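You operate a simulated robot arm through the tools that you are given. There is no shell and no other tool. Be economical: measure what you need, move in short steps, check, and stop when the job is done.

You run a simulated two-armed robot. Do the job below in one go: nothing can be reset, and whatever is moved stays where it is left.

## Task
Pick up the plunger labelled "19" from the low shelf of job 316 with one hand, pass it to the other hand and put it on the stand top. Set down upright: plunger.

It is judged by the outcome, as a careful person would: the job done as asked, and still so three seconds after it is handed in. It fails if anything else is knocked over, pushed out of place, dropped, spilled or broken.

## Robot
Two 7-joint arms with two-finger parallel grippers on one trunk, on a base that drives. Base frame: it is fixed to the floor where the robot stands at the start and does not move with it; the origin is under the middle of the robot, x ahead of it, y to its left, z up. Units: m, rad, N and s.
The left shoulder is at the start at [-0.107, 0.119, 0.65], the right one opposite. With the tool pointing down near the work surface each hand reaches from about 0.1 to 0.56 m from the robot's upright axis, wherever it stands, measured 20 degrees to its own side. Places, roughly: stand top (29x17 cm) [-3.36, -0.48, 0.84]. Payload 3.43 kg a hand.
Tool frame (each hand has its own): the origin (TCP) lies between the finger pads and is the grasp point; the fingertips stand 0.03 m ahead of it; z points along the fingers, y is the line along which they close. The gripper opens to 0.094 m. The fingers are 0.028 m wide and 0.01 m thick; the gripper's body (0.05 by 0.096 m) begins 0.055 m behind the TCP.
Orientation is that of the tool frame in the base frame, as a unit quaternion [w, x, y, z]. With the fingers straight down and closing along the base's y, the tool's x points along the base's -x, its y along +y and its z along -z.

## Interface
- The arms move only by the tool jog_arm. It takes "left_steps", "right_steps" or both (then of equal length, played together; a hand with none holds still); each is a list that holds one entry, the list of rows, each a list of 7 numbers: the shift along the base's x, y, z in m, then the turn, a rotation vector about the base's x, y, z in degrees, then the gripper command, from -1 (fully open) to 1 (shut), values between in proportion. In form: [[[tx, ty, tz, rx, ry, rz, grip], ...]]. A call has 1 to 8 rows; each row is the pose to reach, as a shift and turn from the pose commanded when the call began. Rows are played at 5 a second. More than 0.05 m and 0.15 rad between two rows, or a gripper value outside its range, and nothing of the call is played. Where a pose cannot be reached the arm comes as near as it can. A force on the tool above 40 N (or 10 N above the force at the start of the call, whichever is more), or a blocked arm, ends the call early, and 0.2 s more pass. The fingers move at their own pace (about 0.153 m/s each) and stop on an object; they squeeze with about 36 N. The grip force told is the motor's: it shows also when the fingers shut on nothing. Time passes only in rows, and 0.2 s behind the last, so rows that repeat a pose let the fingers close. It gives the time, the measured TCP pose, the force on the tool (base axes), the opening and the grip force at its end, in the units of the frame above (readings bear some noise), with the torque about the TCP (base axes, N m) and any sound that the robot's microphone picked up.
- Cameras (640 x 400 px; columns grow to the right, rows downward): "scene" is now at [0.0477, 0.0146, 1.3348]; the picture's right is [0.22, -0.98, 0.00], its down [-0.87, -0.20, -0.45] and it looks along [0.43, 0.10, -0.90] (base axes); focal length 283 px, centre (320, 200). "left" rides on the left gripper at [0.076, -0.014, -0.102] in its tool frame; the picture's right is [0.18, 0.98, 0.00], its down [-0.75, 0.14, -0.64] and it looks along [-0.63, 0.12, 0.77] (tool axes); focal length 243 px, centre (320, 200). "right" rides on the right gripper at [0.076, 0.014, -0.102] in its tool frame; the picture's right is [-0.18, 0.98, 0.00], its down [-0.75, -0.14, -0.64] and it looks along [-0.63, -0.12, 0.77] (tool axes); focal length 243 px, centre (320, 200).
- capture(camera): a new picture of that camera. The clock stands still meanwhile.
- lift_body(by): slides the trunk up (or, below 0, down) by that many m; the arms and the scene camera ride with it, the base frame stays. It gives what a move gives, with no picture.
- drive_base(legs): drives the robot by 1 to 6 legs, each [ahead, left, turn to the left] in m, m and rad, along the robot's own axes; the way and the turn of a leg run together, so that a leg with both is an arc; at most 1.5 m and 3.142 rad a leg. The arms and the cameras ride along, it lands a little off, and it stops where it bumps. It gives what a move gives.
- pan_tilt(pan, tilt): turns the head with the scene camera to pan (to the left, within 2.496 rad either way) and tilt (down, from -0.506 to 1.204), counted from straight ahead of the robot. It gives what a move gives.
- pixel_to_xyz(camera, pixels): for up to 12 pixels [column, row] of the newest picture of that camera ("zoom" is the newest enlarged one), the place [x, y, z] in the base frame of the surface seen there, good to about 0.002 m. The clock stands still meanwhile.
- zoom(camera, box): a new picture of the part [left, top, right, bottom] of that camera's present view, enlarged. The clock stands still meanwhile.
- hand_in(): hands the job in; it is judged then, once.

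Keep the steps short. Do not move on a guess: measure, check each grasp and each placing, and mend mistakes. In all there are 80 turns and 78 pictures (those below and enlarged ones count). Leave the grippers open and the arms clear of the work at the hand-in unless told otherwise, and finish with a single line.

The tools are called after "Request:" as a command line: name --argument value ..., lists and objects as JSON in quotes. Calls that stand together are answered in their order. jog_arm: Moves the arms, as the interface text tells. Its arguments: {"type":"object","properties":{"left_steps":{"type":"array"},"right_steps":{"type":"array"}},"required":[]} The other tools are called the same way: lift_body (by) slides the trunk up or down; drive_base (legs) drives the base; pan_tilt (pan, tilt) turns the head that bears the scene camera; capture (camera) takes a picture; pixel_to_xyz (camera, pixels) gives the place of the surface under pixels of a picture; zoom (camera, box) takes an enlarged picture of a part of a camera's view; hand_in () hands the job in.

At the start:

```text
t: 0.0
left_eef_pos: [0.2756, 0.1105, 0.634]
left_tcp_rot: [0.0, -0.001, 1.0, -0.001]
left_contact_force: [0.1, -0.3, 0.0]
left_torque: [-0.02, -0.03, 0.04]
left_width: 0.094
left_grip_force: 0.1
right_eef_pos: [0.2728, -0.1193, 0.6096]
right_tcp_rot: [-0.001, -0.001, 1.0, 0.0]
right_contact_force: [0.0, 1.0, -0.1]
right_torque: [-0.04, -0.01, 0.0]
right_width: 0.094
right_grip_force: 0.0
trunk travel left (down, up): [-0.075, 0.26]
robot x, y, heading: [-0.0036, -0.0044, -0.0]
head pan, tilt: [0.223, 1.108]
```

scene: 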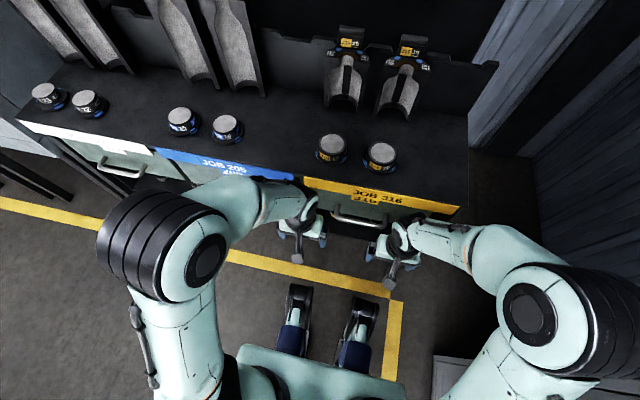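
right: 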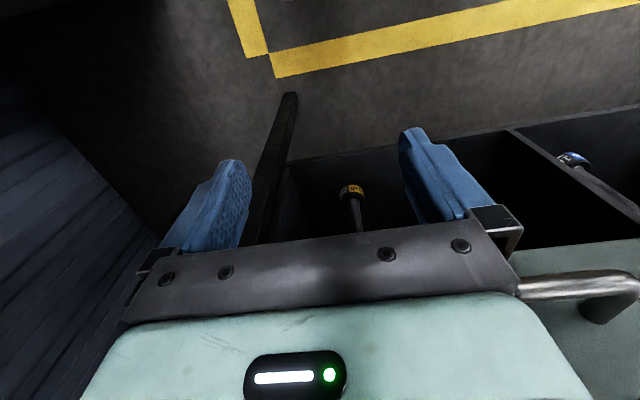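
left: 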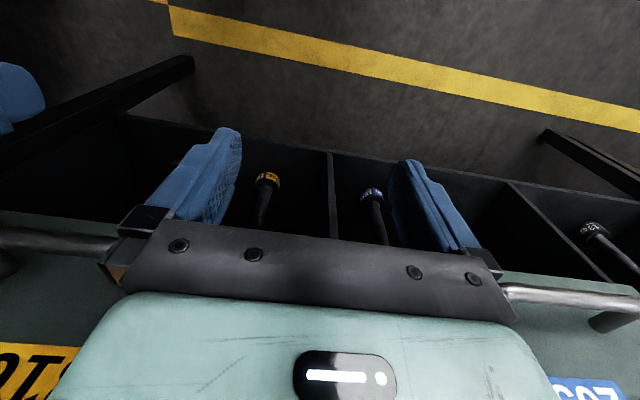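

I see the bench with JOB 316 (yellow) and a low shelf under it holding small capped parts. I'll enlarge the views to read labels.

Request:
zoom --camera "scene" --box '[280, 20, 480, 220]'

Request:
zoom --camera "right" --box '[280, 120, 420, 240]'

Request:
zoom --camera "left" --box '[230, 130, 410, 250]'

```text
2.00 times, centred on (380, 120) of scene
```

zoom: 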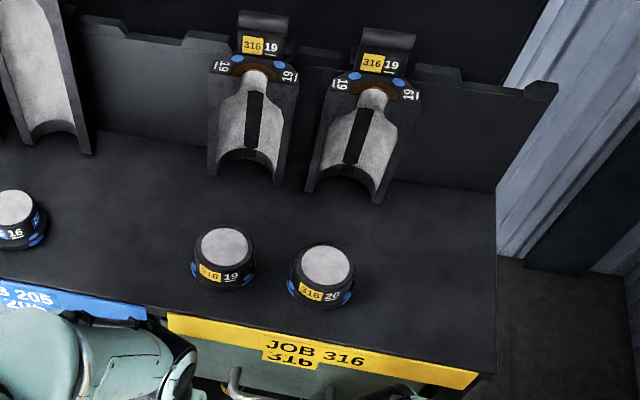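

```text
3.33 times, centred on (350, 180) of right
```

zoom: 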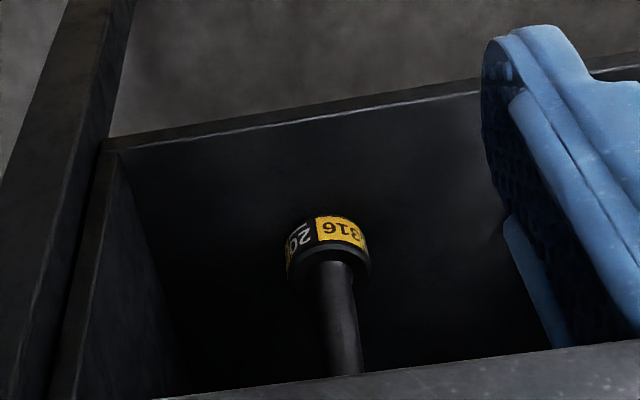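

```text
3.33 times, centred on (320, 190) of left
```

zoom: 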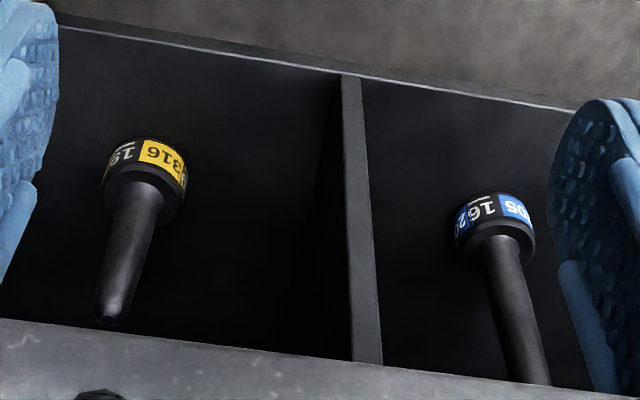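

The left view's plunger (316/19) stands head-down on the low shelf, stem up. I'll measure it and the shelf around it.

Request:
pixel_to_xyz --camera "zoom" --pixels '[[112, 312], [117, 285], [132, 225], [140, 192], [145, 165], [350, 85], [368, 300], [200, 45], [250, 200], [80, 200], [490, 210], [200, 330]]'

Request:
pixel_to_xyz --camera "right" --pixels '[[350, 190], [355, 220], [290, 100], [265, 220], [375, 155], [560, 290], [545, 330]]'

Request:
pixel_to_xyz --camera "scene" --pixels '[[300, 165], [372, 196], [460, 210], [350, 217], [331, 140], [380, 150], [380, 195], [340, 235], [305, 178], [470, 130]]'

```text
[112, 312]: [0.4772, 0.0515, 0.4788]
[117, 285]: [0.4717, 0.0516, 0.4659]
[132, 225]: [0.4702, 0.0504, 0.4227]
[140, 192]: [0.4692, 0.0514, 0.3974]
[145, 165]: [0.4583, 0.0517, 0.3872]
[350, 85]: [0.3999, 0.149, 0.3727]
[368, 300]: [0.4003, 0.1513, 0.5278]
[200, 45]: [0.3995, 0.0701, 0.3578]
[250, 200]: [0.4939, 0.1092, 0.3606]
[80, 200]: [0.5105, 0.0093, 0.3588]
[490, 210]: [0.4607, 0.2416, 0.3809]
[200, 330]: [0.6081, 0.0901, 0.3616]
```

```text
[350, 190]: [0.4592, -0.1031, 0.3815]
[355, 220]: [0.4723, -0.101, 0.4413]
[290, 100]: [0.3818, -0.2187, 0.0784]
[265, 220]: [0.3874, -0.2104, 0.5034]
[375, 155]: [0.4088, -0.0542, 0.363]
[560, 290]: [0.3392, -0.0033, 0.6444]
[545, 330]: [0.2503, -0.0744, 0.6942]
```

```text
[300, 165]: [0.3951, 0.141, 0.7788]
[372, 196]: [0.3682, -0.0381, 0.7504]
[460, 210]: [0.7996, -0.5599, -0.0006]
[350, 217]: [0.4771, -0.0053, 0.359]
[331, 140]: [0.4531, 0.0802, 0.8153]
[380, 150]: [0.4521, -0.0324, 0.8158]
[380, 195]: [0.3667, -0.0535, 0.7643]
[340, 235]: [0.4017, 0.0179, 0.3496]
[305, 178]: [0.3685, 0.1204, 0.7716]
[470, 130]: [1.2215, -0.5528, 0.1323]
```

The plunger "19" stands at about (0.475, 0.051), from z 0.36 to 0.483, with its stem up. The bay opens towards me, under the drawer. I'll turn the left hand to point forward and about 22° down, in front of the bay, then look.

Request:
jog_arm --left_steps '[[[-0.004, -0.007, -0.022, 0, -8.5, 0, -1], [-0.008, -0.015, -0.045, 0, -17, 0, -1], [-0.012, -0.022, -0.067, 0, -25.5, 0, -1], [-0.016, -0.03, -0.09, 0, -34, 0, -1], [-0.02, -0.037, -0.112, 0, -42.5, 0, -1], [-0.024, -0.044, -0.135, 0, -51, 0, -1], [-0.028, -0.052, -0.157, 0, -59.5, 0, -1], [-0.03, -0.059, -0.18, 0, -68, 0, -1]]]'

Request:
capture --camera "left"

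Request:
capture --camera "scene"

```text
t: 1.9
left_eef_pos: [0.2495, 0.0421, 0.4604]
left_tcp_rot: [0.564, -0.007, 0.825, -0.017]
left_contact_force: [0.6, -3.0, 2.1]
left_torque: [-0.26, 0.36, 0.47]
left_width: 0.0939
left_grip_force: 0.0
right_eef_pos: [0.2722, -0.1194, 0.6111]
right_tcp_rot: [0.0, 0.0, 1.0, 0.0]
right_contact_force: [0.1, -0.7, 0.6]
right_torque: [0.02, 0.04, 0.0]
right_width: 0.0939
right_grip_force: 0.1
trunk travel left (down, up): [-0.075, 0.26]
robot x, y, heading: [-0.0031, 0.0013, -0.004]
head pan, tilt: [0.223, 1.108]
stopped in row 8 (left hand): the force on the tool passed its limit at 89 N (the readings are from after the stop); the commanded pose is now the measured one
```

```text
71 pictures are left
```

left: 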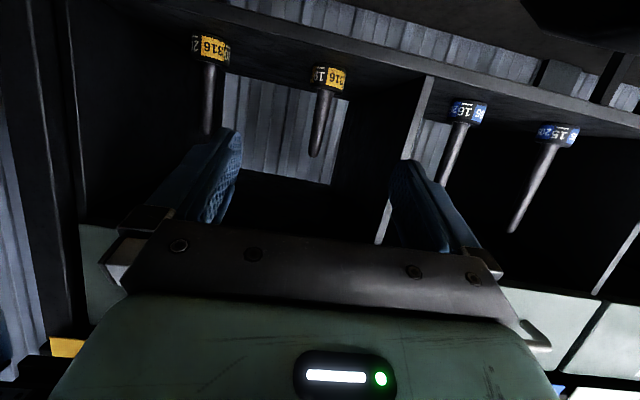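

```text
70 pictures are left
```

scene: 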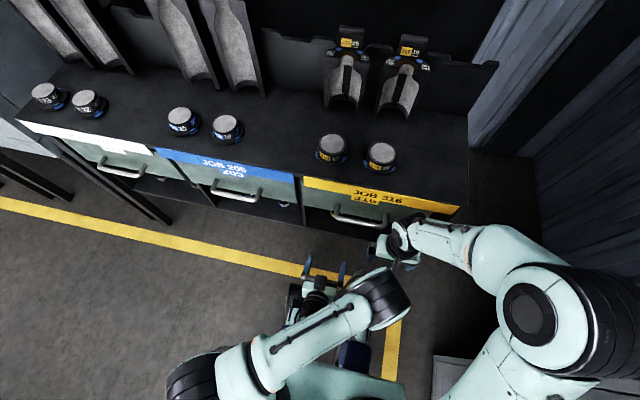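

The hand pushed against something (probably the wrist against my own trunk). The bay is in view; I'll measure the drawer underside, divider and stem.

Request:
pixel_to_xyz --camera "left" --pixels '[[88, 228], [520, 292], [540, 300], [382, 240], [315, 152], [320, 120], [328, 78], [300, 200], [340, 185], [330, 52], [300, 215], [208, 130]]'

Request:
zoom --camera "scene" --box '[160, 220, 480, 400]'

Request:
zoom --camera "left" --box '[180, 20, 460, 200]'

```text
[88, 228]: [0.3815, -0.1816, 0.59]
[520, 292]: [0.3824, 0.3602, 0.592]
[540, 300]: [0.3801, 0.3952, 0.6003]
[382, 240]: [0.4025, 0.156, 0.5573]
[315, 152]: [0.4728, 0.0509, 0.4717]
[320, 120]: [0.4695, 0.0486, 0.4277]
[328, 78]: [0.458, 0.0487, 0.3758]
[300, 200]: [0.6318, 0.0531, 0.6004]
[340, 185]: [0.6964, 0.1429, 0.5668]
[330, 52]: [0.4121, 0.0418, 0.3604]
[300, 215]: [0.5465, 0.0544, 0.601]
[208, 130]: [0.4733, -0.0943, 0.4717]
```

```text
2.00 times, centred on (320, 310) of scene
```

zoom: 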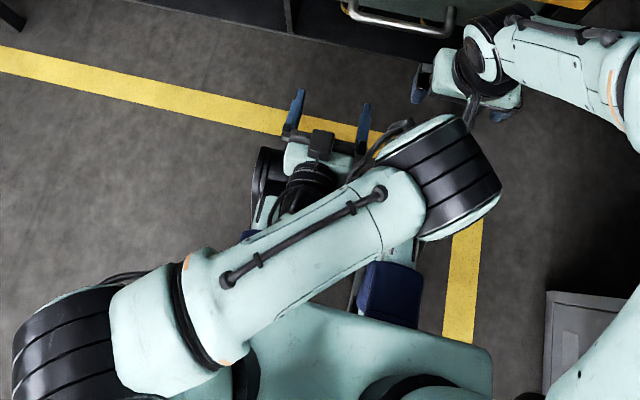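

```text
2.22 times, centred on (320, 110) of left
```

zoom: 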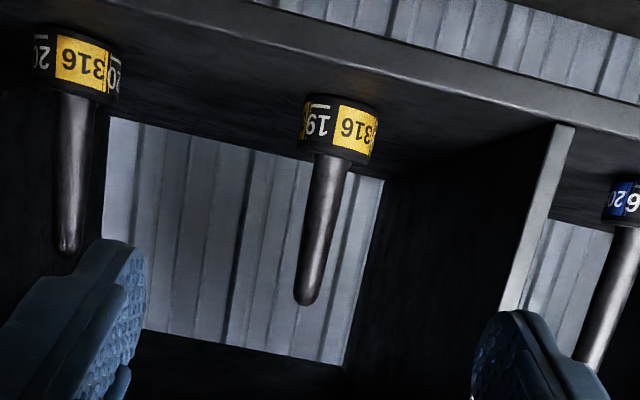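

The target is confirmed as 316/19. The opening runs from z 0.36 to 0.595, so there is room. I'll move forward, away from my trunk, and line up with the stem axis near (0.479, 0.050).

Request:
jog_arm --left_steps '[[[0.03, 0.002, -0.005, 0, 0, 0, -1], [0.06, 0.004, -0.015, 0, 0, 0, -1], [0.09, 0.006, -0.025, 0, 0, 0, -1], [0.12, 0.008, -0.035, 0, 0, 0, -1]]]'

Request:
capture --camera "left"

Request:
capture --camera "scene"

```text
t: 2.9
left_eef_pos: [0.3691, 0.0519, 0.4262]
left_tcp_rot: [0.564, -0.007, 0.825, -0.014]
left_contact_force: [0.6, 0.0, -0.1]
left_torque: [0.0, 0.01, 0.0]
left_width: 0.094
left_grip_force: 0.0
right_eef_pos: [0.2723, -0.1206, 0.6113]
right_tcp_rot: [0.0, 0.001, 1.0, 0.0]
right_contact_force: [0.4, 0.3, -0.4]
right_torque: [-0.03, 0.0, 0.0]
right_width: 0.0937
right_grip_force: 0.0
trunk travel left (down, up): [-0.075, 0.26]
robot x, y, heading: [-0.0005, -0.0002, 0.003]
head pan, tilt: [0.223, 1.108]
```

```text
67 pictures are left
```

left: 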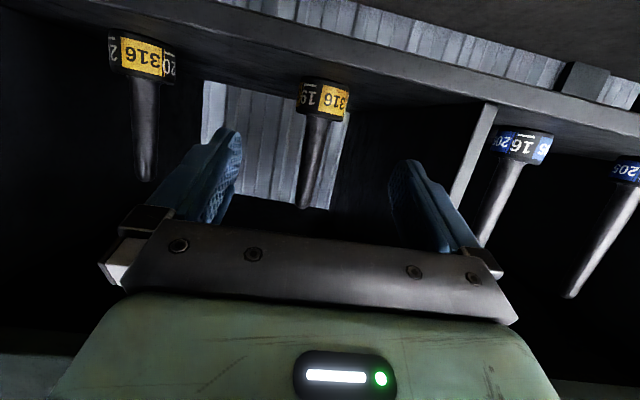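

```text
66 pictures are left
```

scene: 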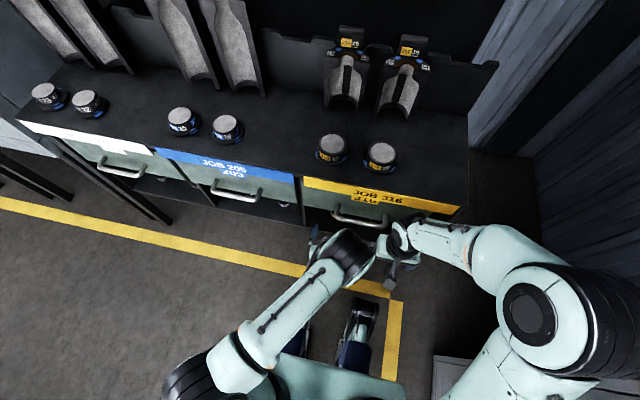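

Free of contact. The left wrist cylinder (350,255) is getting near the right hand, so I'll measure both.

Request:
pixel_to_xyz --camera "scene" --pixels '[[350, 255], [345, 235], [370, 265], [385, 245], [325, 250], [360, 217], [340, 280], [400, 285]]'

Request:
pixel_to_xyz --camera "left" --pixels '[[305, 200], [310, 170], [315, 130], [320, 95], [306, 204]]'

```text
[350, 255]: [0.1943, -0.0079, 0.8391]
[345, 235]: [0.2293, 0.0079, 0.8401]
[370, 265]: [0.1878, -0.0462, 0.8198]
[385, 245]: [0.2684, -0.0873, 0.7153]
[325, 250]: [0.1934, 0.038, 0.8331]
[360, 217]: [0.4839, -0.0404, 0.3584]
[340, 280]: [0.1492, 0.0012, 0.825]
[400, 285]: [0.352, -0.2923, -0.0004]
```

```text
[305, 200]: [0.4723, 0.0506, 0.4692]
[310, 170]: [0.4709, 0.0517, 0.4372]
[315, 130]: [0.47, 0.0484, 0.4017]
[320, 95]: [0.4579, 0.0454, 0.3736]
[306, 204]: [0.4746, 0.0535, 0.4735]
```

The stem axis is near (0.479, 0.0505). I'll move the right hand out of the way to the right while the left hand advances 5 cm, then look.

Request:
jog_arm --left_steps '[[[0.0, 0, 0, 0, 0, 0, -1], [0.0, 0, 0, 0, 0, 0, -1], [0.015, 0, 0, 0, 0, 0, -1], [0.03, 0, -0.002, 0, 0, 0, -1], [0.045, 0, -0.004, 0, 0, 0, -1]]]' --right_steps '[[[-0.01, -0.03, 0, 0, 0, 0, -1], [-0.02, -0.06, 0, 0, 0, 0, -1], [-0.03, -0.09, 0, 0, 0, 0, -1], [-0.04, -0.12, 0, 0, 0, 0, -1], [-0.04, -0.14, 0, 0, 0, 0, -1]]]'

Request:
capture --camera "scene"

```text
t: 4.1
left_eef_pos: [0.4154, 0.0517, 0.4235]
left_tcp_rot: [0.564, -0.007, 0.825, -0.015]
left_contact_force: [0.3, -0.6, 0.0]
left_torque: [0.0, 0.03, -0.03]
left_width: 0.0937
left_grip_force: 0.1
right_eef_pos: [0.2312, -0.2602, 0.6102]
right_tcp_rot: [0.0, 0.0, 1.0, 0.0]
right_contact_force: [-0.4, 0.2, -0.2]
right_torque: [0.0, 0.01, 0.04]
right_width: 0.094
right_grip_force: 0.2
trunk travel left (down, up): [-0.075, 0.26]
robot x, y, heading: [-0.0019, -0.0006, -0.003]
head pan, tilt: [0.223, 1.108]
```

```text
65 pictures are left
```

scene: 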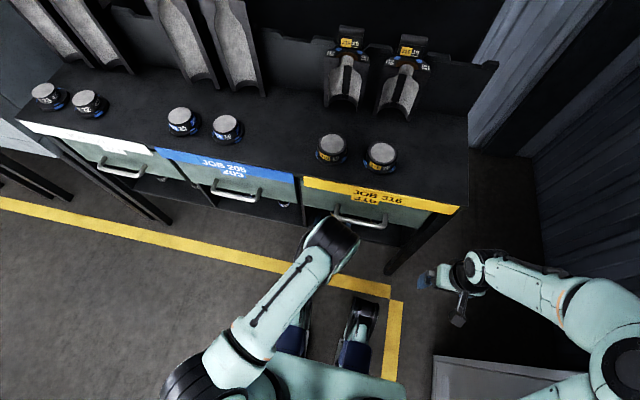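

Request:
pixel_to_xyz --camera "scene" --pixels '[[330, 220], [335, 235], [352, 228], [355, 240], [335, 214], [312, 225], [355, 222]]'

Request:
capture --camera "left"

```text
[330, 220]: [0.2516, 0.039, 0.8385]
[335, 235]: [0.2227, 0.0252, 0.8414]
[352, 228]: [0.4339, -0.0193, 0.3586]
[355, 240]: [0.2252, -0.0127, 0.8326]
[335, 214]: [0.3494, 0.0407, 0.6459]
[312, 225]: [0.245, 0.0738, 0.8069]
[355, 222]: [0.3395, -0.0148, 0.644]
```

```text
64 pictures are left
```

left: 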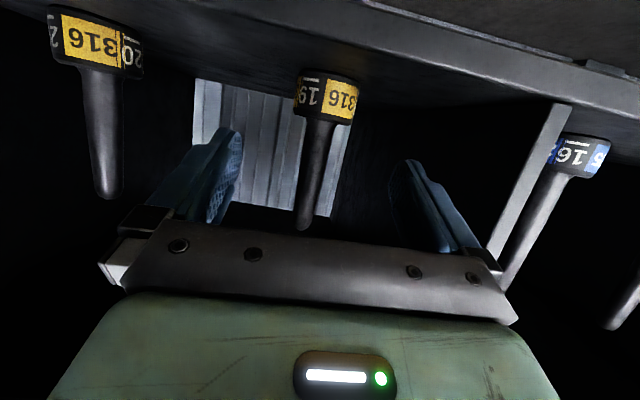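

To keep the forearm clear of the drawer handle (its left end near y 0.045, x 0.335), I'll yaw the hand 20° to point right so the wrist lies left of the handle.

Request:
jog_arm --left_steps '[[[0.0, 0.007, 0, 0, 0, -7, -1], [0.0, 0.014, 0, 0, 0, -14, -1], [0.0, 0.021, 0, 0, 0, -20, -1], [0.0, 0.021, 0, 0, 0, -20, -1]]]'

Request:
capture --camera "left"

Request:
capture --camera "scene"

```text
t: 5.1
left_eef_pos: [0.4148, 0.0728, 0.4224]
left_tcp_rot: [0.553, 0.137, 0.814, -0.114]
left_contact_force: [-2.5, -1.1, -1.1]
left_torque: [-0.01, -0.05, 0.21]
left_width: 0.0926
left_grip_force: 0.0
right_eef_pos: [0.233, -0.2601, 0.6103]
right_tcp_rot: [0.0, 0.001, 1.0, 0.001]
right_contact_force: [0.7, 0.2, -0.2]
right_torque: [0.0, 0.02, -0.01]
right_width: 0.0939
right_grip_force: 0.1
trunk travel left (down, up): [-0.075, 0.26]
robot x, y, heading: [-0.003, 0.0027, 0.001]
head pan, tilt: [0.223, 1.108]
```

```text
63 pictures are left
```

left: 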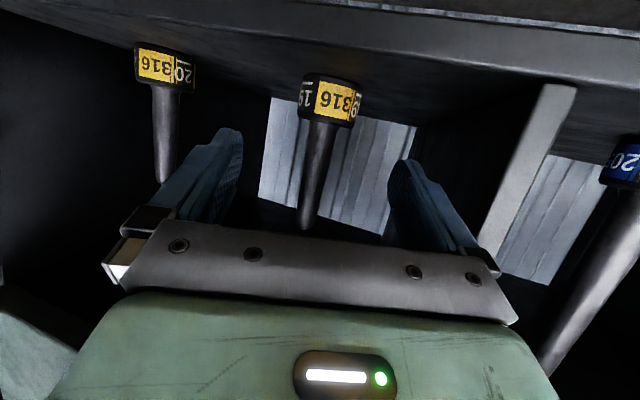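

```text
62 pictures are left
```

scene: 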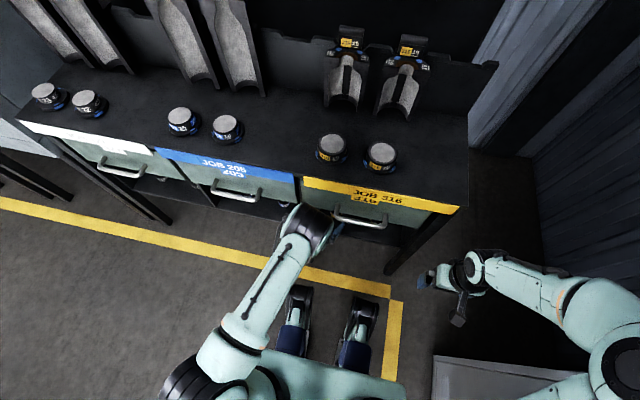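

Request:
zoom --camera "scene" --box '[250, 180, 410, 280]'

Request:
pixel_to_xyz --camera "zoom" --pixels '[[310, 130], [250, 110], [200, 130], [340, 170], [330, 210], [345, 120], [350, 165], [360, 190]]'

```text
4.00 times, centred on (330, 230) of scene
```

zoom: 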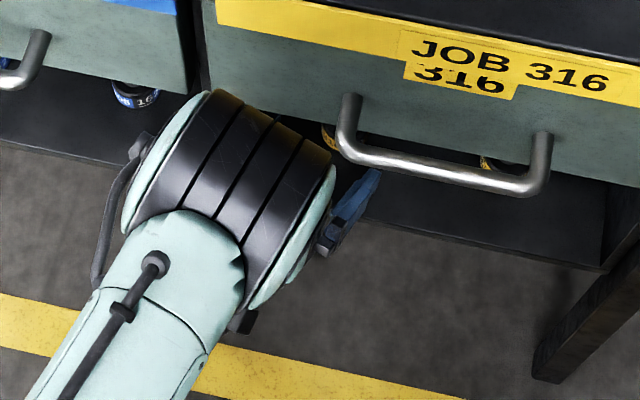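

```text
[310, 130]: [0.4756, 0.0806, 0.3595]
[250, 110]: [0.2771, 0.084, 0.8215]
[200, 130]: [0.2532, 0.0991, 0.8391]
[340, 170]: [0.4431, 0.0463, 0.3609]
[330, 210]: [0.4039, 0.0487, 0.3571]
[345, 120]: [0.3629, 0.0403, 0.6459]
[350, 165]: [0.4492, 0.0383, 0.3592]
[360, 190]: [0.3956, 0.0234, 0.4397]
```

The elbow is clear of the handle and the stem (305,215) is centred between the fingers. I'll advance along the approach direction until the stem is between the pads.

Request:
jog_arm --left_steps '[[[0.013, -0.0045, 0, 0, 0, 0, -1], [0.026, -0.009, 0, 0, 0, 0, -1], [0.039, -0.0135, 0, 0, 0, 0, -1], [0.052, -0.018, 0, 0, 0, 0, -1], [0.062, -0.0215, 0, 0, 0, 0, -1]]]'

Request:
capture --camera "left"

Request:
zoom --camera "scene" --box '[250, 170, 410, 270]'

```text
t: 6.3
left_eef_pos: [0.4769, 0.0499, 0.4226]
left_tcp_rot: [0.553, 0.137, 0.814, -0.113]
left_contact_force: [0.5, -0.5, -0.4]
left_torque: [-0.02, -0.02, -0.01]
left_width: 0.0938
left_grip_force: 0.1
right_eef_pos: [0.2323, -0.2602, 0.6106]
right_tcp_rot: [0.0, 0.0, 1.0, 0.0]
right_contact_force: [-0.2, 0.1, -0.4]
right_torque: [0.0, 0.0, 0.03]
right_width: 0.094
right_grip_force: 0.0
trunk travel left (down, up): [-0.075, 0.26]
robot x, y, heading: [0.0004, -0.0014, -0.003]
head pan, tilt: [0.223, 1.108]
```

```text
60 pictures are left
```

left: 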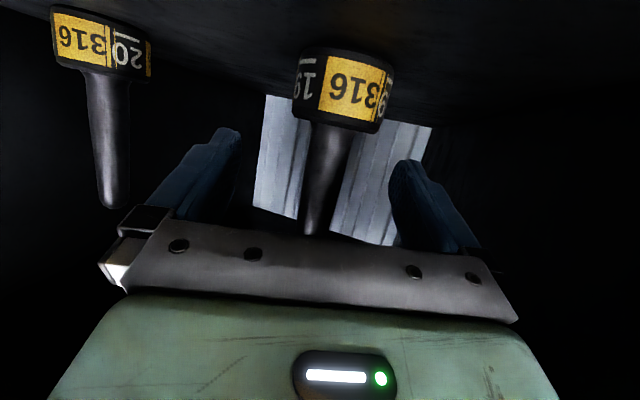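

```text
4.00 times, centred on (330, 220) of scene
```

zoom: 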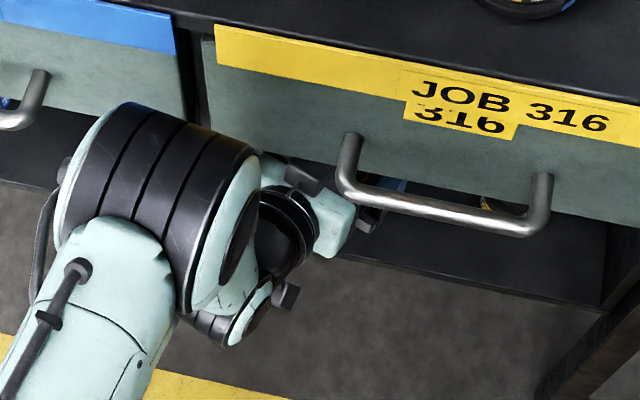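

Request:
pixel_to_xyz --camera "left" --pixels '[[323, 189], [328, 150], [345, 60], [340, 120], [316, 215]]'

```text
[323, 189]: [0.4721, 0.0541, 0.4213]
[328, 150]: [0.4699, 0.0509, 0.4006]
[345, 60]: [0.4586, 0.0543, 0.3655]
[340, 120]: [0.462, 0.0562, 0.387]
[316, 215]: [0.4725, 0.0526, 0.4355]
```

The stem lies on the TCP (surface at x 0.472, z 0.421). I'll close the left gripper.

Request:
jog_arm --left_steps '[[[0.001, 0.001, 0, 0, 0, 0, 1], [0.001, 0.001, 0, 0, 0, 0, 1], [0.001, 0.001, 0, 0, 0, 0, 1], [0.001, 0.001, 0, 0, 0, 0, 1]]]'

Request:
capture --camera "left"

```text
t: 7.3
left_eef_pos: [0.4795, 0.0526, 0.4237]
left_tcp_rot: [0.553, 0.136, 0.815, -0.112]
left_contact_force: [2.0, 1.6, 2.5]
left_torque: [0.22, -0.11, -0.04]
left_width: 0.0203
left_grip_force: 35.9
right_eef_pos: [0.2334, -0.259, 0.6107]
right_tcp_rot: [0.0, 0.0, 1.0, 0.001]
right_contact_force: [0.5, -0.1, 0.0]
right_torque: [-0.03, -0.01, -0.01]
right_width: 0.0941
right_grip_force: 0.0
trunk travel left (down, up): [-0.075, 0.26]
robot x, y, heading: [0.0036, -0.0006, -0.001]
head pan, tilt: [0.223, 1.108]
```

```text
58 pictures are left
```

left: 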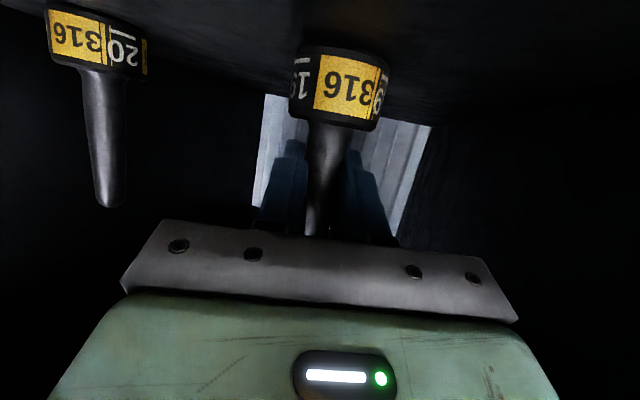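

Gripped at 20 mm width. I'll lift 3 cm and check the plunger comes along.

Request:
jog_arm --left_steps '[[[0, 0, 0.01, 0, 0, 0, 1], [0, 0, 0.02, 0, 0, 0, 1], [0, 0, 0.03, 0, 0, 0, 1], [0, 0, 0.03, 0, 0, 0, 1]]]'

Request:
capture --camera "left"

```text
t: 8.3
left_eef_pos: [0.4774, 0.0511, 0.4533]
left_tcp_rot: [0.553, 0.136, 0.814, -0.112]
left_contact_force: [-0.2, -0.3, -3.2]
left_torque: [0.01, -0.02, 0.04]
left_width: 0.0203
left_grip_force: 35.9
right_eef_pos: [0.2318, -0.2601, 0.6097]
right_tcp_rot: [-0.001, 0.0, 1.0, 0.0]
right_contact_force: [0.6, 0.5, -0.2]
right_torque: [0.01, -0.01, 0.01]
right_width: 0.0942
right_grip_force: 0.1
trunk travel left (down, up): [-0.075, 0.26]
robot x, y, heading: [-0.0011, 0.0018, 0.002]
head pan, tilt: [0.223, 1.108]
```

```text
57 pictures are left
```

left: 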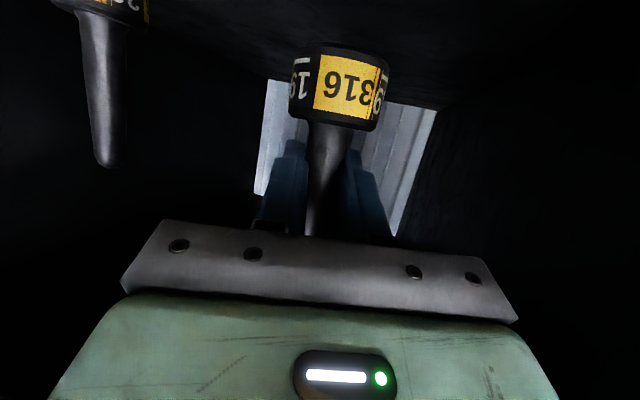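

The plunger is held and lifted. Before backing out, I'll look behind me for the stand and a clear route.

Request:
pan_tilt --pan 2.496 --tilt 0.45

Request:
capture --camera "scene"

Request:
pan_tilt --pan -2.496 --tilt 0.45

Request:
capture --camera "scene"

```text
t: 10.4
left_eef_pos: [0.4781, 0.0509, 0.4519]
left_tcp_rot: [0.552, 0.136, 0.815, -0.113]
left_contact_force: [-0.1, 0.1, -3.6]
left_torque: [0.03, 0.04, -0.01]
left_width: 0.0201
left_grip_force: 36.4
right_eef_pos: [0.2341, -0.2603, 0.6108]
right_tcp_rot: [0.0, 0.001, 1.0, -0.001]
right_contact_force: [0.3, -0.4, 0.7]
right_torque: [0.0, -0.02, 0.03]
right_width: 0.0941
right_grip_force: 0.0
trunk travel left (down, up): [-0.075, 0.26]
robot x, y, heading: [-0.0001, -0.0046, -0.001]
head pan, tilt: [2.496, 0.45]
```

```text
56 pictures are left
```

scene: 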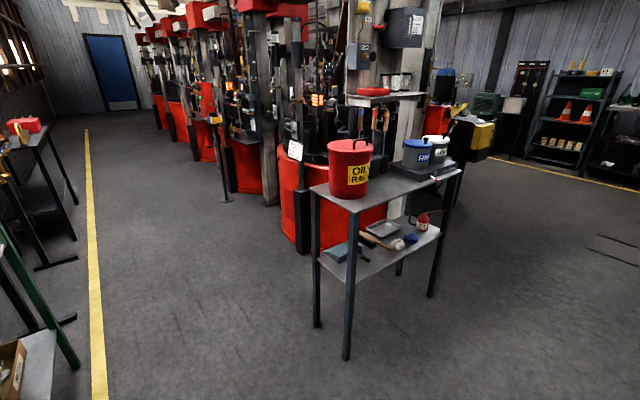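

```text
t: 14.3
left_eef_pos: [0.4772, 0.0522, 0.4515]
left_tcp_rot: [0.552, 0.136, 0.815, -0.112]
left_contact_force: [-0.7, -0.6, -3.5]
left_torque: [0.0, 0.02, -0.02]
left_width: 0.0201
left_grip_force: 35.7
right_eef_pos: [0.2328, -0.2608, 0.6093]
right_tcp_rot: [0.0, 0.0, 1.0, 0.0]
right_contact_force: [0.9, 1.0, -0.2]
right_torque: [0.01, 0.02, -0.02]
right_width: 0.0941
right_grip_force: 0.1
trunk travel left (down, up): [-0.075, 0.26]
robot x, y, heading: [-0.0006, 0.001, 0.003]
head pan, tilt: [-2.496, 0.45]
```

```text
55 pictures are left
```

scene: 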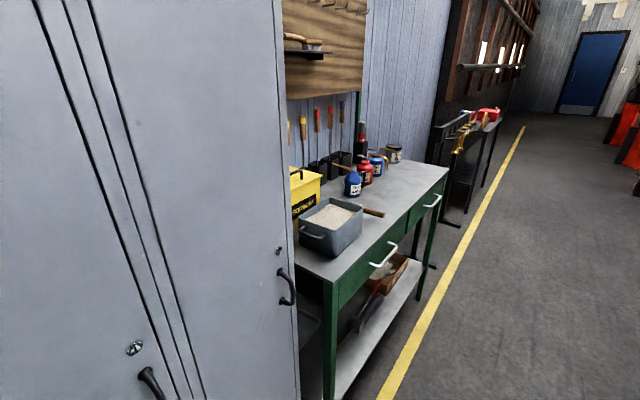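

Request:
zoom --camera "scene" --box '[420, 80, 540, 230]'

Request:
pixel_to_xyz --camera "zoom" --pixels '[[240, 100], [260, 110], [210, 130], [300, 130], [335, 110], [190, 190], [150, 300], [290, 300], [330, 250], [180, 350]]'

Request:
pixel_to_xyz --camera "scene" --pixels '[[460, 260], [440, 175], [400, 390], [425, 250], [450, 210], [500, 170], [620, 200], [470, 225]]'

```text
2.67 times, centred on (480, 155) of scene
```

zoom: 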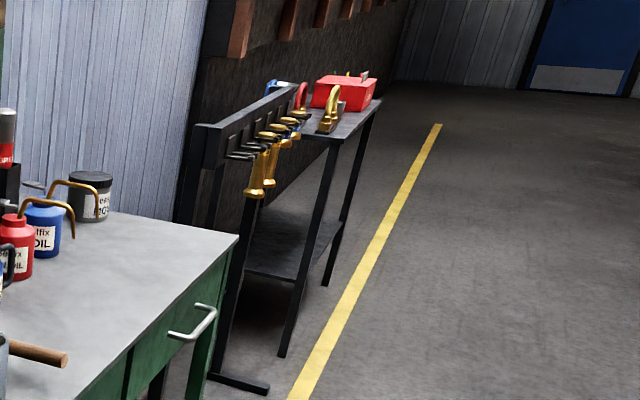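

```text
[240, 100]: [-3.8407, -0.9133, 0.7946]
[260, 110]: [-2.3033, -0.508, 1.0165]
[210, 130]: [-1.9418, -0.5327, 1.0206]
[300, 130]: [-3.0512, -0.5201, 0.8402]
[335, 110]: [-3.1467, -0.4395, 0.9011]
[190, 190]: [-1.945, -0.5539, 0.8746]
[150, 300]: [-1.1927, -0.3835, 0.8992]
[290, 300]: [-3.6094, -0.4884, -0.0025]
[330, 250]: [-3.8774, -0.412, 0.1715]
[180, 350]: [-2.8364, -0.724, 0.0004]
```

```text
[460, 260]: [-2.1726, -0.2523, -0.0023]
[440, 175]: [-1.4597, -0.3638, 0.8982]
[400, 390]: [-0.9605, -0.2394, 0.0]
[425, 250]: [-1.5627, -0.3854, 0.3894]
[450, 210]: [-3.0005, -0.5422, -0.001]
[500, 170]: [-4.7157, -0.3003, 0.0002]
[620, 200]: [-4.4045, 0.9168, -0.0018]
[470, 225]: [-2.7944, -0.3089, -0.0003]
```

The stand is the table beyond the hook rack, with a brass clamp and a red box on it. I'll check how close the cabinet and the green bench are, and the other side too, before driving.

Request:
pixel_to_xyz --camera "scene" --pixels '[[200, 200], [290, 300], [280, 100], [60, 200], [330, 280], [150, 385], [445, 170], [632, 190], [637, 90], [580, 110]]'

Request:
pan_tilt --pan 2.2 --tilt 0.6

Request:
capture --camera "scene"

Request:
pixel_to_xyz --camera "scene" --pixels '[[70, 230], [150, 150], [200, 200], [230, 290], [280, 320], [320, 100], [280, 170], [420, 160], [400, 100], [130, 100], [250, 120], [500, 350]]'

```text
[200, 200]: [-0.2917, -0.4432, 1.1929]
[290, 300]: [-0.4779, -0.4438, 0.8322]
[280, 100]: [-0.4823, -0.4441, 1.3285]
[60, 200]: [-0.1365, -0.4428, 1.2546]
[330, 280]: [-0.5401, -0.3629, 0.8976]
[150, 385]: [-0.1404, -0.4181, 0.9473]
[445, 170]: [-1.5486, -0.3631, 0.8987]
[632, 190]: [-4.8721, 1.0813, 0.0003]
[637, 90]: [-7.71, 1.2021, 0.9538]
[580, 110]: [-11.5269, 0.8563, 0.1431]
```

```text
t: 18.0
left_eef_pos: [0.4784, 0.0505, 0.4537]
left_tcp_rot: [0.552, 0.137, 0.815, -0.113]
left_contact_force: [-0.6, 0.5, -3.6]
left_torque: [0.03, 0.0, 0.0]
left_width: 0.0199
left_grip_force: 36.1
right_eef_pos: [0.2323, -0.2612, 0.6094]
right_tcp_rot: [0.0, 0.001, 1.0, 0.0]
right_contact_force: [0.4, -0.1, 0.2]
right_torque: [-0.01, 0.01, 0.02]
right_width: 0.0941
right_grip_force: 0.1
trunk travel left (down, up): [-0.075, 0.26]
robot x, y, heading: [0.0018, 0.0015, -0.002]
head pan, tilt: [2.201, 0.6]
```

```text
53 pictures are left
```

scene: 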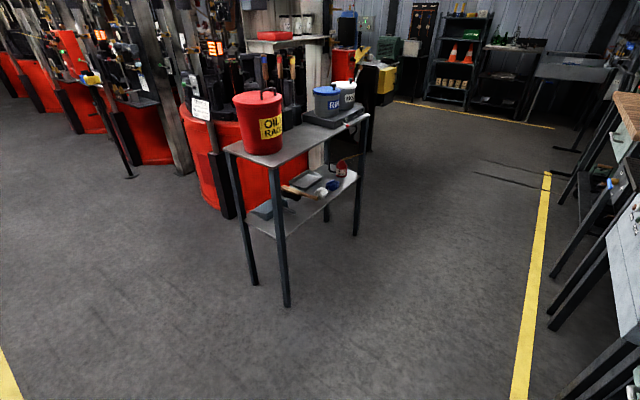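

```text
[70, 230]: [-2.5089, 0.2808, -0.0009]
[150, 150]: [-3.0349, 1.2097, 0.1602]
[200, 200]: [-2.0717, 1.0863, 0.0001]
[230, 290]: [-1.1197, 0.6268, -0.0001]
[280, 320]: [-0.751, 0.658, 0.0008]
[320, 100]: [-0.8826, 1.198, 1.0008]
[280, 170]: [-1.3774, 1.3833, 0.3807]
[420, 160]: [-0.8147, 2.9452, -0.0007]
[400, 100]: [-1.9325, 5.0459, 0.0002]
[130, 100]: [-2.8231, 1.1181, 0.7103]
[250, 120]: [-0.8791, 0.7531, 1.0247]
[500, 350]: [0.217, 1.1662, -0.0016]
```

Aisle at y≈0 is about 1 m wide (cabinet face at y −0.44, rag table at y +0.63). I'll check how far my right elbow sticks out before backing.

Request:
pan_tilt --pan -0.9 --tilt 1.1

Request:
capture --camera "scene"

Request:
pixel_to_xyz --camera "scene" --pixels '[[320, 100], [320, 150], [320, 200], [320, 250], [250, 150], [400, 150], [250, 200], [400, 200], [450, 100], [200, 100], [450, 250], [400, 60]]'

```text
t: 20.7
left_eef_pos: [0.4772, 0.0512, 0.4528]
left_tcp_rot: [0.552, 0.136, 0.815, -0.113]
left_contact_force: [-0.4, 0.8, -3.8]
left_torque: [0.02, 0.01, -0.04]
left_width: 0.0198
left_grip_force: 35.5
right_eef_pos: [0.2326, -0.2595, 0.611]
right_tcp_rot: [0.0, 0.0, 1.0, 0.0]
right_contact_force: [-0.1, -0.4, 0.3]
right_torque: [0.02, 0.01, 0.01]
right_width: 0.0939
right_grip_force: 0.1
trunk travel left (down, up): [-0.075, 0.26]
robot x, y, heading: [0.0035, 0.0011, -0.004]
head pan, tilt: [-0.901, 1.1]
```

```text
52 pictures are left
```

scene: 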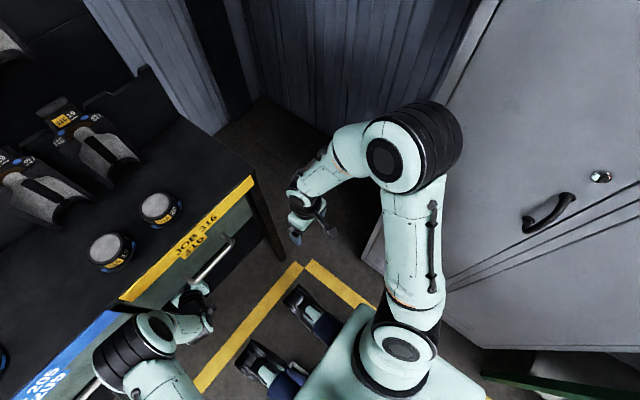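

```text
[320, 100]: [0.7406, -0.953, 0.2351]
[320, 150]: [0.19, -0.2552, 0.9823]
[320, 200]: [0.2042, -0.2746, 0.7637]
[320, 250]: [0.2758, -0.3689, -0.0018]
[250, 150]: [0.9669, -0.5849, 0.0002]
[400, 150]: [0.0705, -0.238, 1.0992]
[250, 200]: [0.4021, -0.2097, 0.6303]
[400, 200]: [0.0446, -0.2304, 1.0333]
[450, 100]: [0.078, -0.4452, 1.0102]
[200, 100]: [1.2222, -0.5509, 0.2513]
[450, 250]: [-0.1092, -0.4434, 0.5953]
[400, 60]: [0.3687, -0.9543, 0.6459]
```

The right elbow reaches roughly y −0.33, clear of the cabinet at −0.44. I'll back out straight, then continue back with a slight shift left.

Request:
drive_base --legs '[[-0.2, 0, 0], [-0.2, 0.08, 0]]'

Request:
pan_tilt --pan 0.0 --tilt 1.1

Request:
capture --camera "scene"

Request:
capture --camera "left"

```text
t: 23.6
left_eef_pos: [0.0826, 0.1327, 0.4517]
left_tcp_rot: [0.553, 0.133, 0.815, -0.111]
left_contact_force: [-0.6, 0.0, -3.3]
left_torque: [0.03, 0.02, 0.01]
left_width: 0.0201
left_grip_force: 35.3
right_eef_pos: [-0.1613, -0.1815, 0.6116]
right_tcp_rot: [0.0, -0.003, 1.0, 0.0]
right_contact_force: [-0.4, 0.6, -1.3]
right_torque: [0.01, -0.03, 0.01]
right_width: 0.0942
right_grip_force: 0.1
trunk travel left (down, up): [-0.075, 0.26]
robot x, y, heading: [-0.3938, 0.0755, 0.003]
head pan, tilt: [-0.901, 1.1]
```

```text
t: 24.8
left_eef_pos: [0.0821, 0.1317, 0.4519]
left_tcp_rot: [0.552, 0.134, 0.815, -0.111]
left_contact_force: [0.2, 0.0, -3.4]
left_torque: [0.02, 0.01, 0.01]
left_width: 0.02
left_grip_force: 36.7
right_eef_pos: [-0.1594, -0.1816, 0.6102]
right_tcp_rot: [0.0, -0.004, 1.0, 0.0]
right_contact_force: [0.3, 0.1, -0.6]
right_torque: [0.0, -0.01, -0.03]
right_width: 0.0939
right_grip_force: 0.2
trunk travel left (down, up): [-0.075, 0.26]
robot x, y, heading: [-0.3966, 0.0768, 0.01]
head pan, tilt: [0.0, 1.1]
```

```text
51 pictures are left
```

scene: 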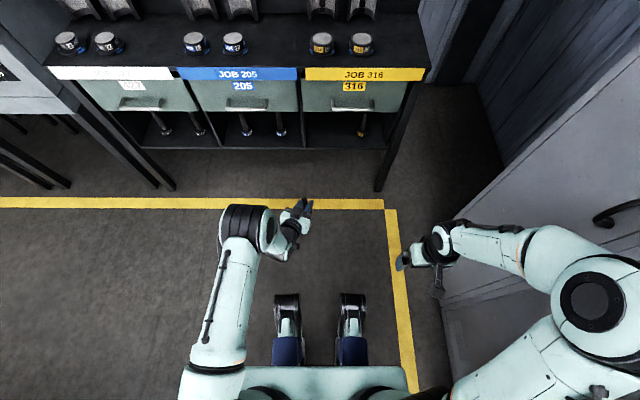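

```text
50 pictures are left
```

left: 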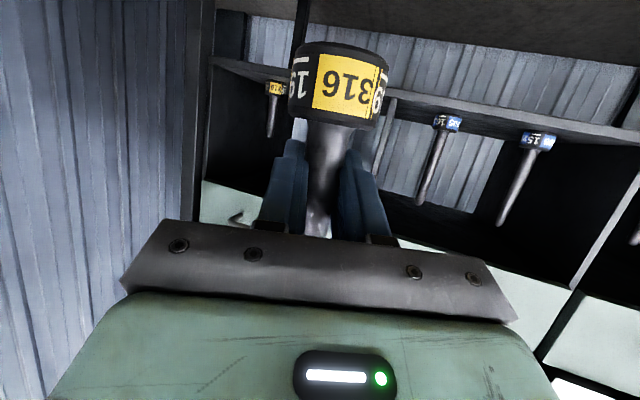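

The plunger is out and held. I'll raise the left hand to a pass position in front of my chest and yaw it further so its wrist stays left.

Request:
jog_arm --left_steps '[[[-0.012, -0.0095, 0.016, 0, 0, -3, 1], [-0.024, -0.019, 0.0325, 0, 0, -6, 1], [-0.036, -0.0285, 0.049, 0, 0, -9, 1], [-0.048, -0.038, 0.065, 0, 0, -12, 1], [-0.06, -0.0475, 0.081, 0, 0, -15, 1], [-0.073, -0.057, 0.0975, 0, 0, -18.5, 1], [-0.085, -0.0665, 0.114, 0, 0, -22, 1], [-0.097, -0.076, 0.13, 0, 0, -25, 1]]]'

Request:
capture --camera "scene"

Request:
capture --camera "right"

```text
t: 26.6
left_eef_pos: [-0.0149, 0.0564, 0.583]
left_tcp_rot: [0.516, 0.307, 0.767, -0.228]
left_contact_force: [0.1, 0.4, -3.4]
left_torque: [0.01, -0.01, 0.0]
left_width: 0.0199
left_grip_force: 35.9
right_eef_pos: [-0.1602, -0.182, 0.6094]
right_tcp_rot: [-0.001, -0.003, 1.0, 0.0]
right_contact_force: [0.0, -0.4, 1.0]
right_torque: [0.0, -0.02, -0.02]
right_width: 0.0941
right_grip_force: 0.0
trunk travel left (down, up): [-0.075, 0.26]
robot x, y, heading: [-0.3973, 0.0792, 0.003]
head pan, tilt: [0.0, 1.1]
```

```text
49 pictures are left
```

scene: 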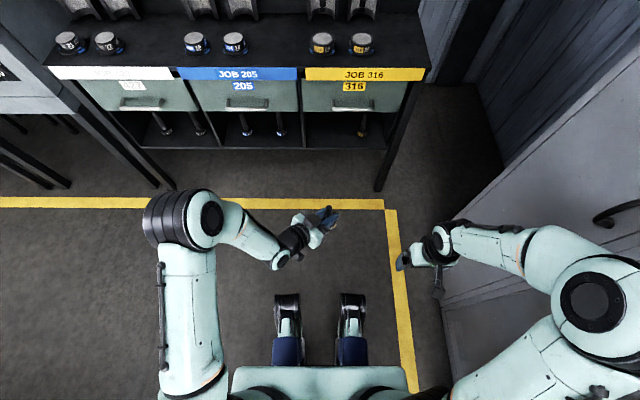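

```text
48 pictures are left
```

right: 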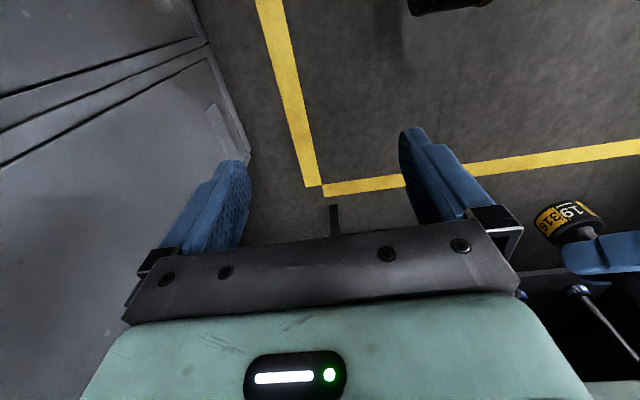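

The left arm is well placed. I'll locate the stem tip.

Request:
zoom --camera "scene" --box '[280, 190, 360, 240]'

```text
8.00 times, centred on (320, 215) of scene
```

zoom: 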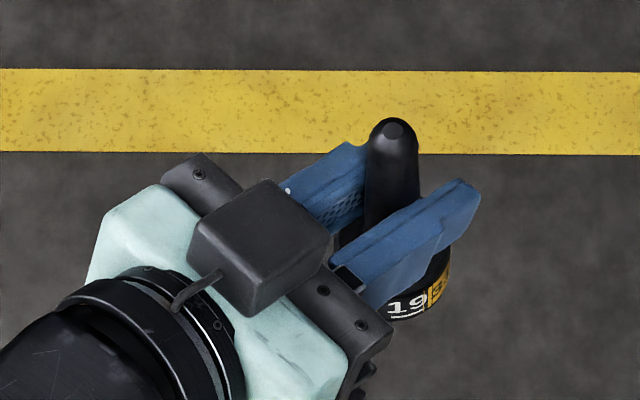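

Request:
pixel_to_xyz --camera "zoom" --pixels '[[394, 128], [390, 160], [385, 200], [250, 225], [300, 240], [270, 190], [225, 240], [450, 200], [350, 155], [330, 190]]'

```text
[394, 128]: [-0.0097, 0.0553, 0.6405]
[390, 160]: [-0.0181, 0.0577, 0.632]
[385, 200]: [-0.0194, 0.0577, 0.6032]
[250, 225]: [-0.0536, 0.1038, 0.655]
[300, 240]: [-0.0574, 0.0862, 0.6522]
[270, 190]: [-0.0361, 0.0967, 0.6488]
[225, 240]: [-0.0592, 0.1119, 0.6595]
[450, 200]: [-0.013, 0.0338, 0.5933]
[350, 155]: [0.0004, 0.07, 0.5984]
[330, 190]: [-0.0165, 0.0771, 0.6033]
```

The stem tip is at (−0.010, 0.055, 0.642). The left hand's box tops out at z 0.66, behind it. I'll bring the right hand up and over, yawed −30° so its fingers straddle the stem clear of that box.

Request:
jog_arm --right_steps '[[[0.0, 0.0, 0.04, 0, 0, -4, -1], [0.01, 0.01, 0.08, 0, 0, -8, -1], [0.025, 0.03, 0.11, 0, 0, -12, -1], [0.045, 0.06, 0.12, 0, 0, -16, -1], [0.065, 0.09, 0.12, 0, 0, -20, -1], [0.085, 0.12, 0.12, 0, 0, -24, -1], [0.105, 0.15, 0.12, 0, 0, -28, -1], [0.12, 0.18, 0.12, 0, 0, -30, -1]]]'

Request:
capture --camera "scene"

Request:
capture --camera "right"

```text
t: 28.4
left_eef_pos: [-0.016, 0.0563, 0.5821]
left_tcp_rot: [0.516, 0.307, 0.767, -0.228]
left_contact_force: [-0.3, 0.4, -3.9]
left_torque: [0.03, 0.0, -0.04]
left_width: 0.0201
left_grip_force: 37.0
right_eef_pos: [-0.0413, -0.0008, 0.7309]
right_tcp_rot: [-0.001, 0.256, 0.967, 0.0]
right_contact_force: [1.0, 0.7, -0.2]
right_torque: [-0.02, -0.07, -0.04]
right_width: 0.0941
right_grip_force: 0.0
trunk travel left (down, up): [-0.075, 0.26]
robot x, y, heading: [-0.3961, 0.0836, 0.008]
head pan, tilt: [0.0, 1.1]
```

```text
46 pictures are left
```

scene: 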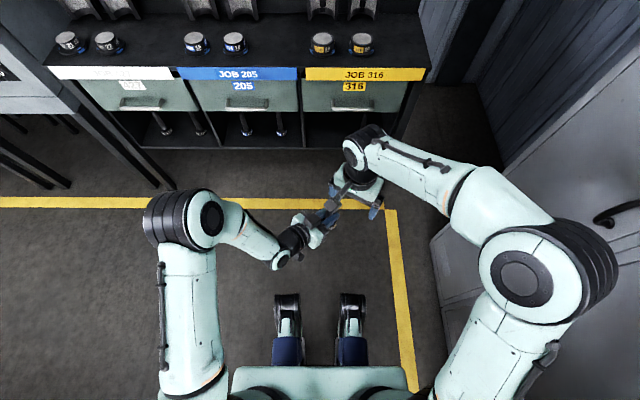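

```text
45 pictures are left
```

right: 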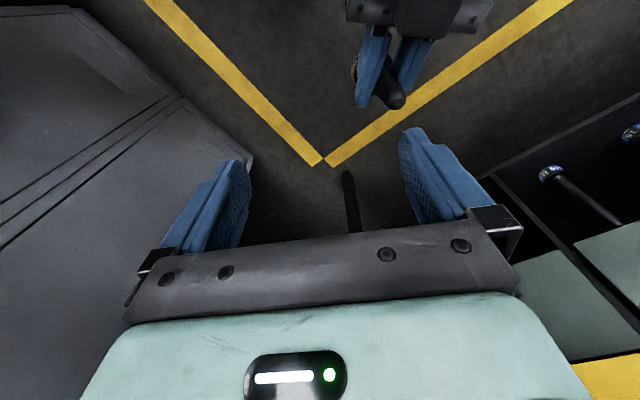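

Request:
pixel_to_xyz --camera "right" --pixels '[[398, 102], [392, 96], [400, 98], [385, 80]]'

```text
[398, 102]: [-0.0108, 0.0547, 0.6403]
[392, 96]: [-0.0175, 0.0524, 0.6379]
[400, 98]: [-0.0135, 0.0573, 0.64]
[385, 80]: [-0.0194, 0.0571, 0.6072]
```

The tip axis is at (−0.012, 0.055). I'll centre the right hand above it at the same height.

Request:
jog_arm --right_steps '[[[0.01, 0.02, 0.0, 0, 0, 0, -1], [0.02, 0.04, 0.0, 0, 0, 0, -1], [0.029, 0.056, 0.0, 0, 0, 0, -1], [0.029, 0.056, 0.0, 0, 0, 0, -1]]]'

Request:
capture --camera "right"

Request:
pixel_to_xyz --camera "right" --pixels '[[322, 160], [320, 150], [320, 170]]'

```text
t: 29.4
left_eef_pos: [-0.0143, 0.0565, 0.5815]
left_tcp_rot: [0.515, 0.306, 0.767, -0.228]
left_contact_force: [0.0, 0.7, -3.0]
left_torque: [0.0, 0.06, 0.0]
left_width: 0.0199
left_grip_force: 36.0
right_eef_pos: [-0.0113, 0.0529, 0.7305]
right_tcp_rot: [-0.001, 0.256, 0.967, 0.001]
right_contact_force: [0.3, 0.8, 0.6]
right_torque: [-0.01, 0.02, 0.03]
right_width: 0.0937
right_grip_force: 0.0
trunk travel left (down, up): [-0.075, 0.26]
robot x, y, heading: [-0.3931, 0.0793, 0.006]
head pan, tilt: [0.0, 1.1]
```

```text
44 pictures are left
```

right: 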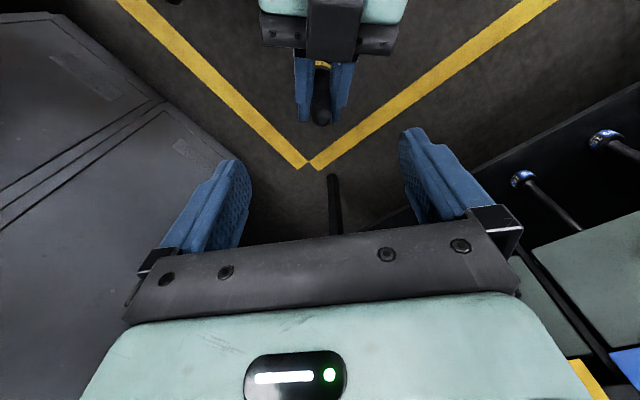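

```text
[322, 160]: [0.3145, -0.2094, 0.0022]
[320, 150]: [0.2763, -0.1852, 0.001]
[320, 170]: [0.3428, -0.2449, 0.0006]
```

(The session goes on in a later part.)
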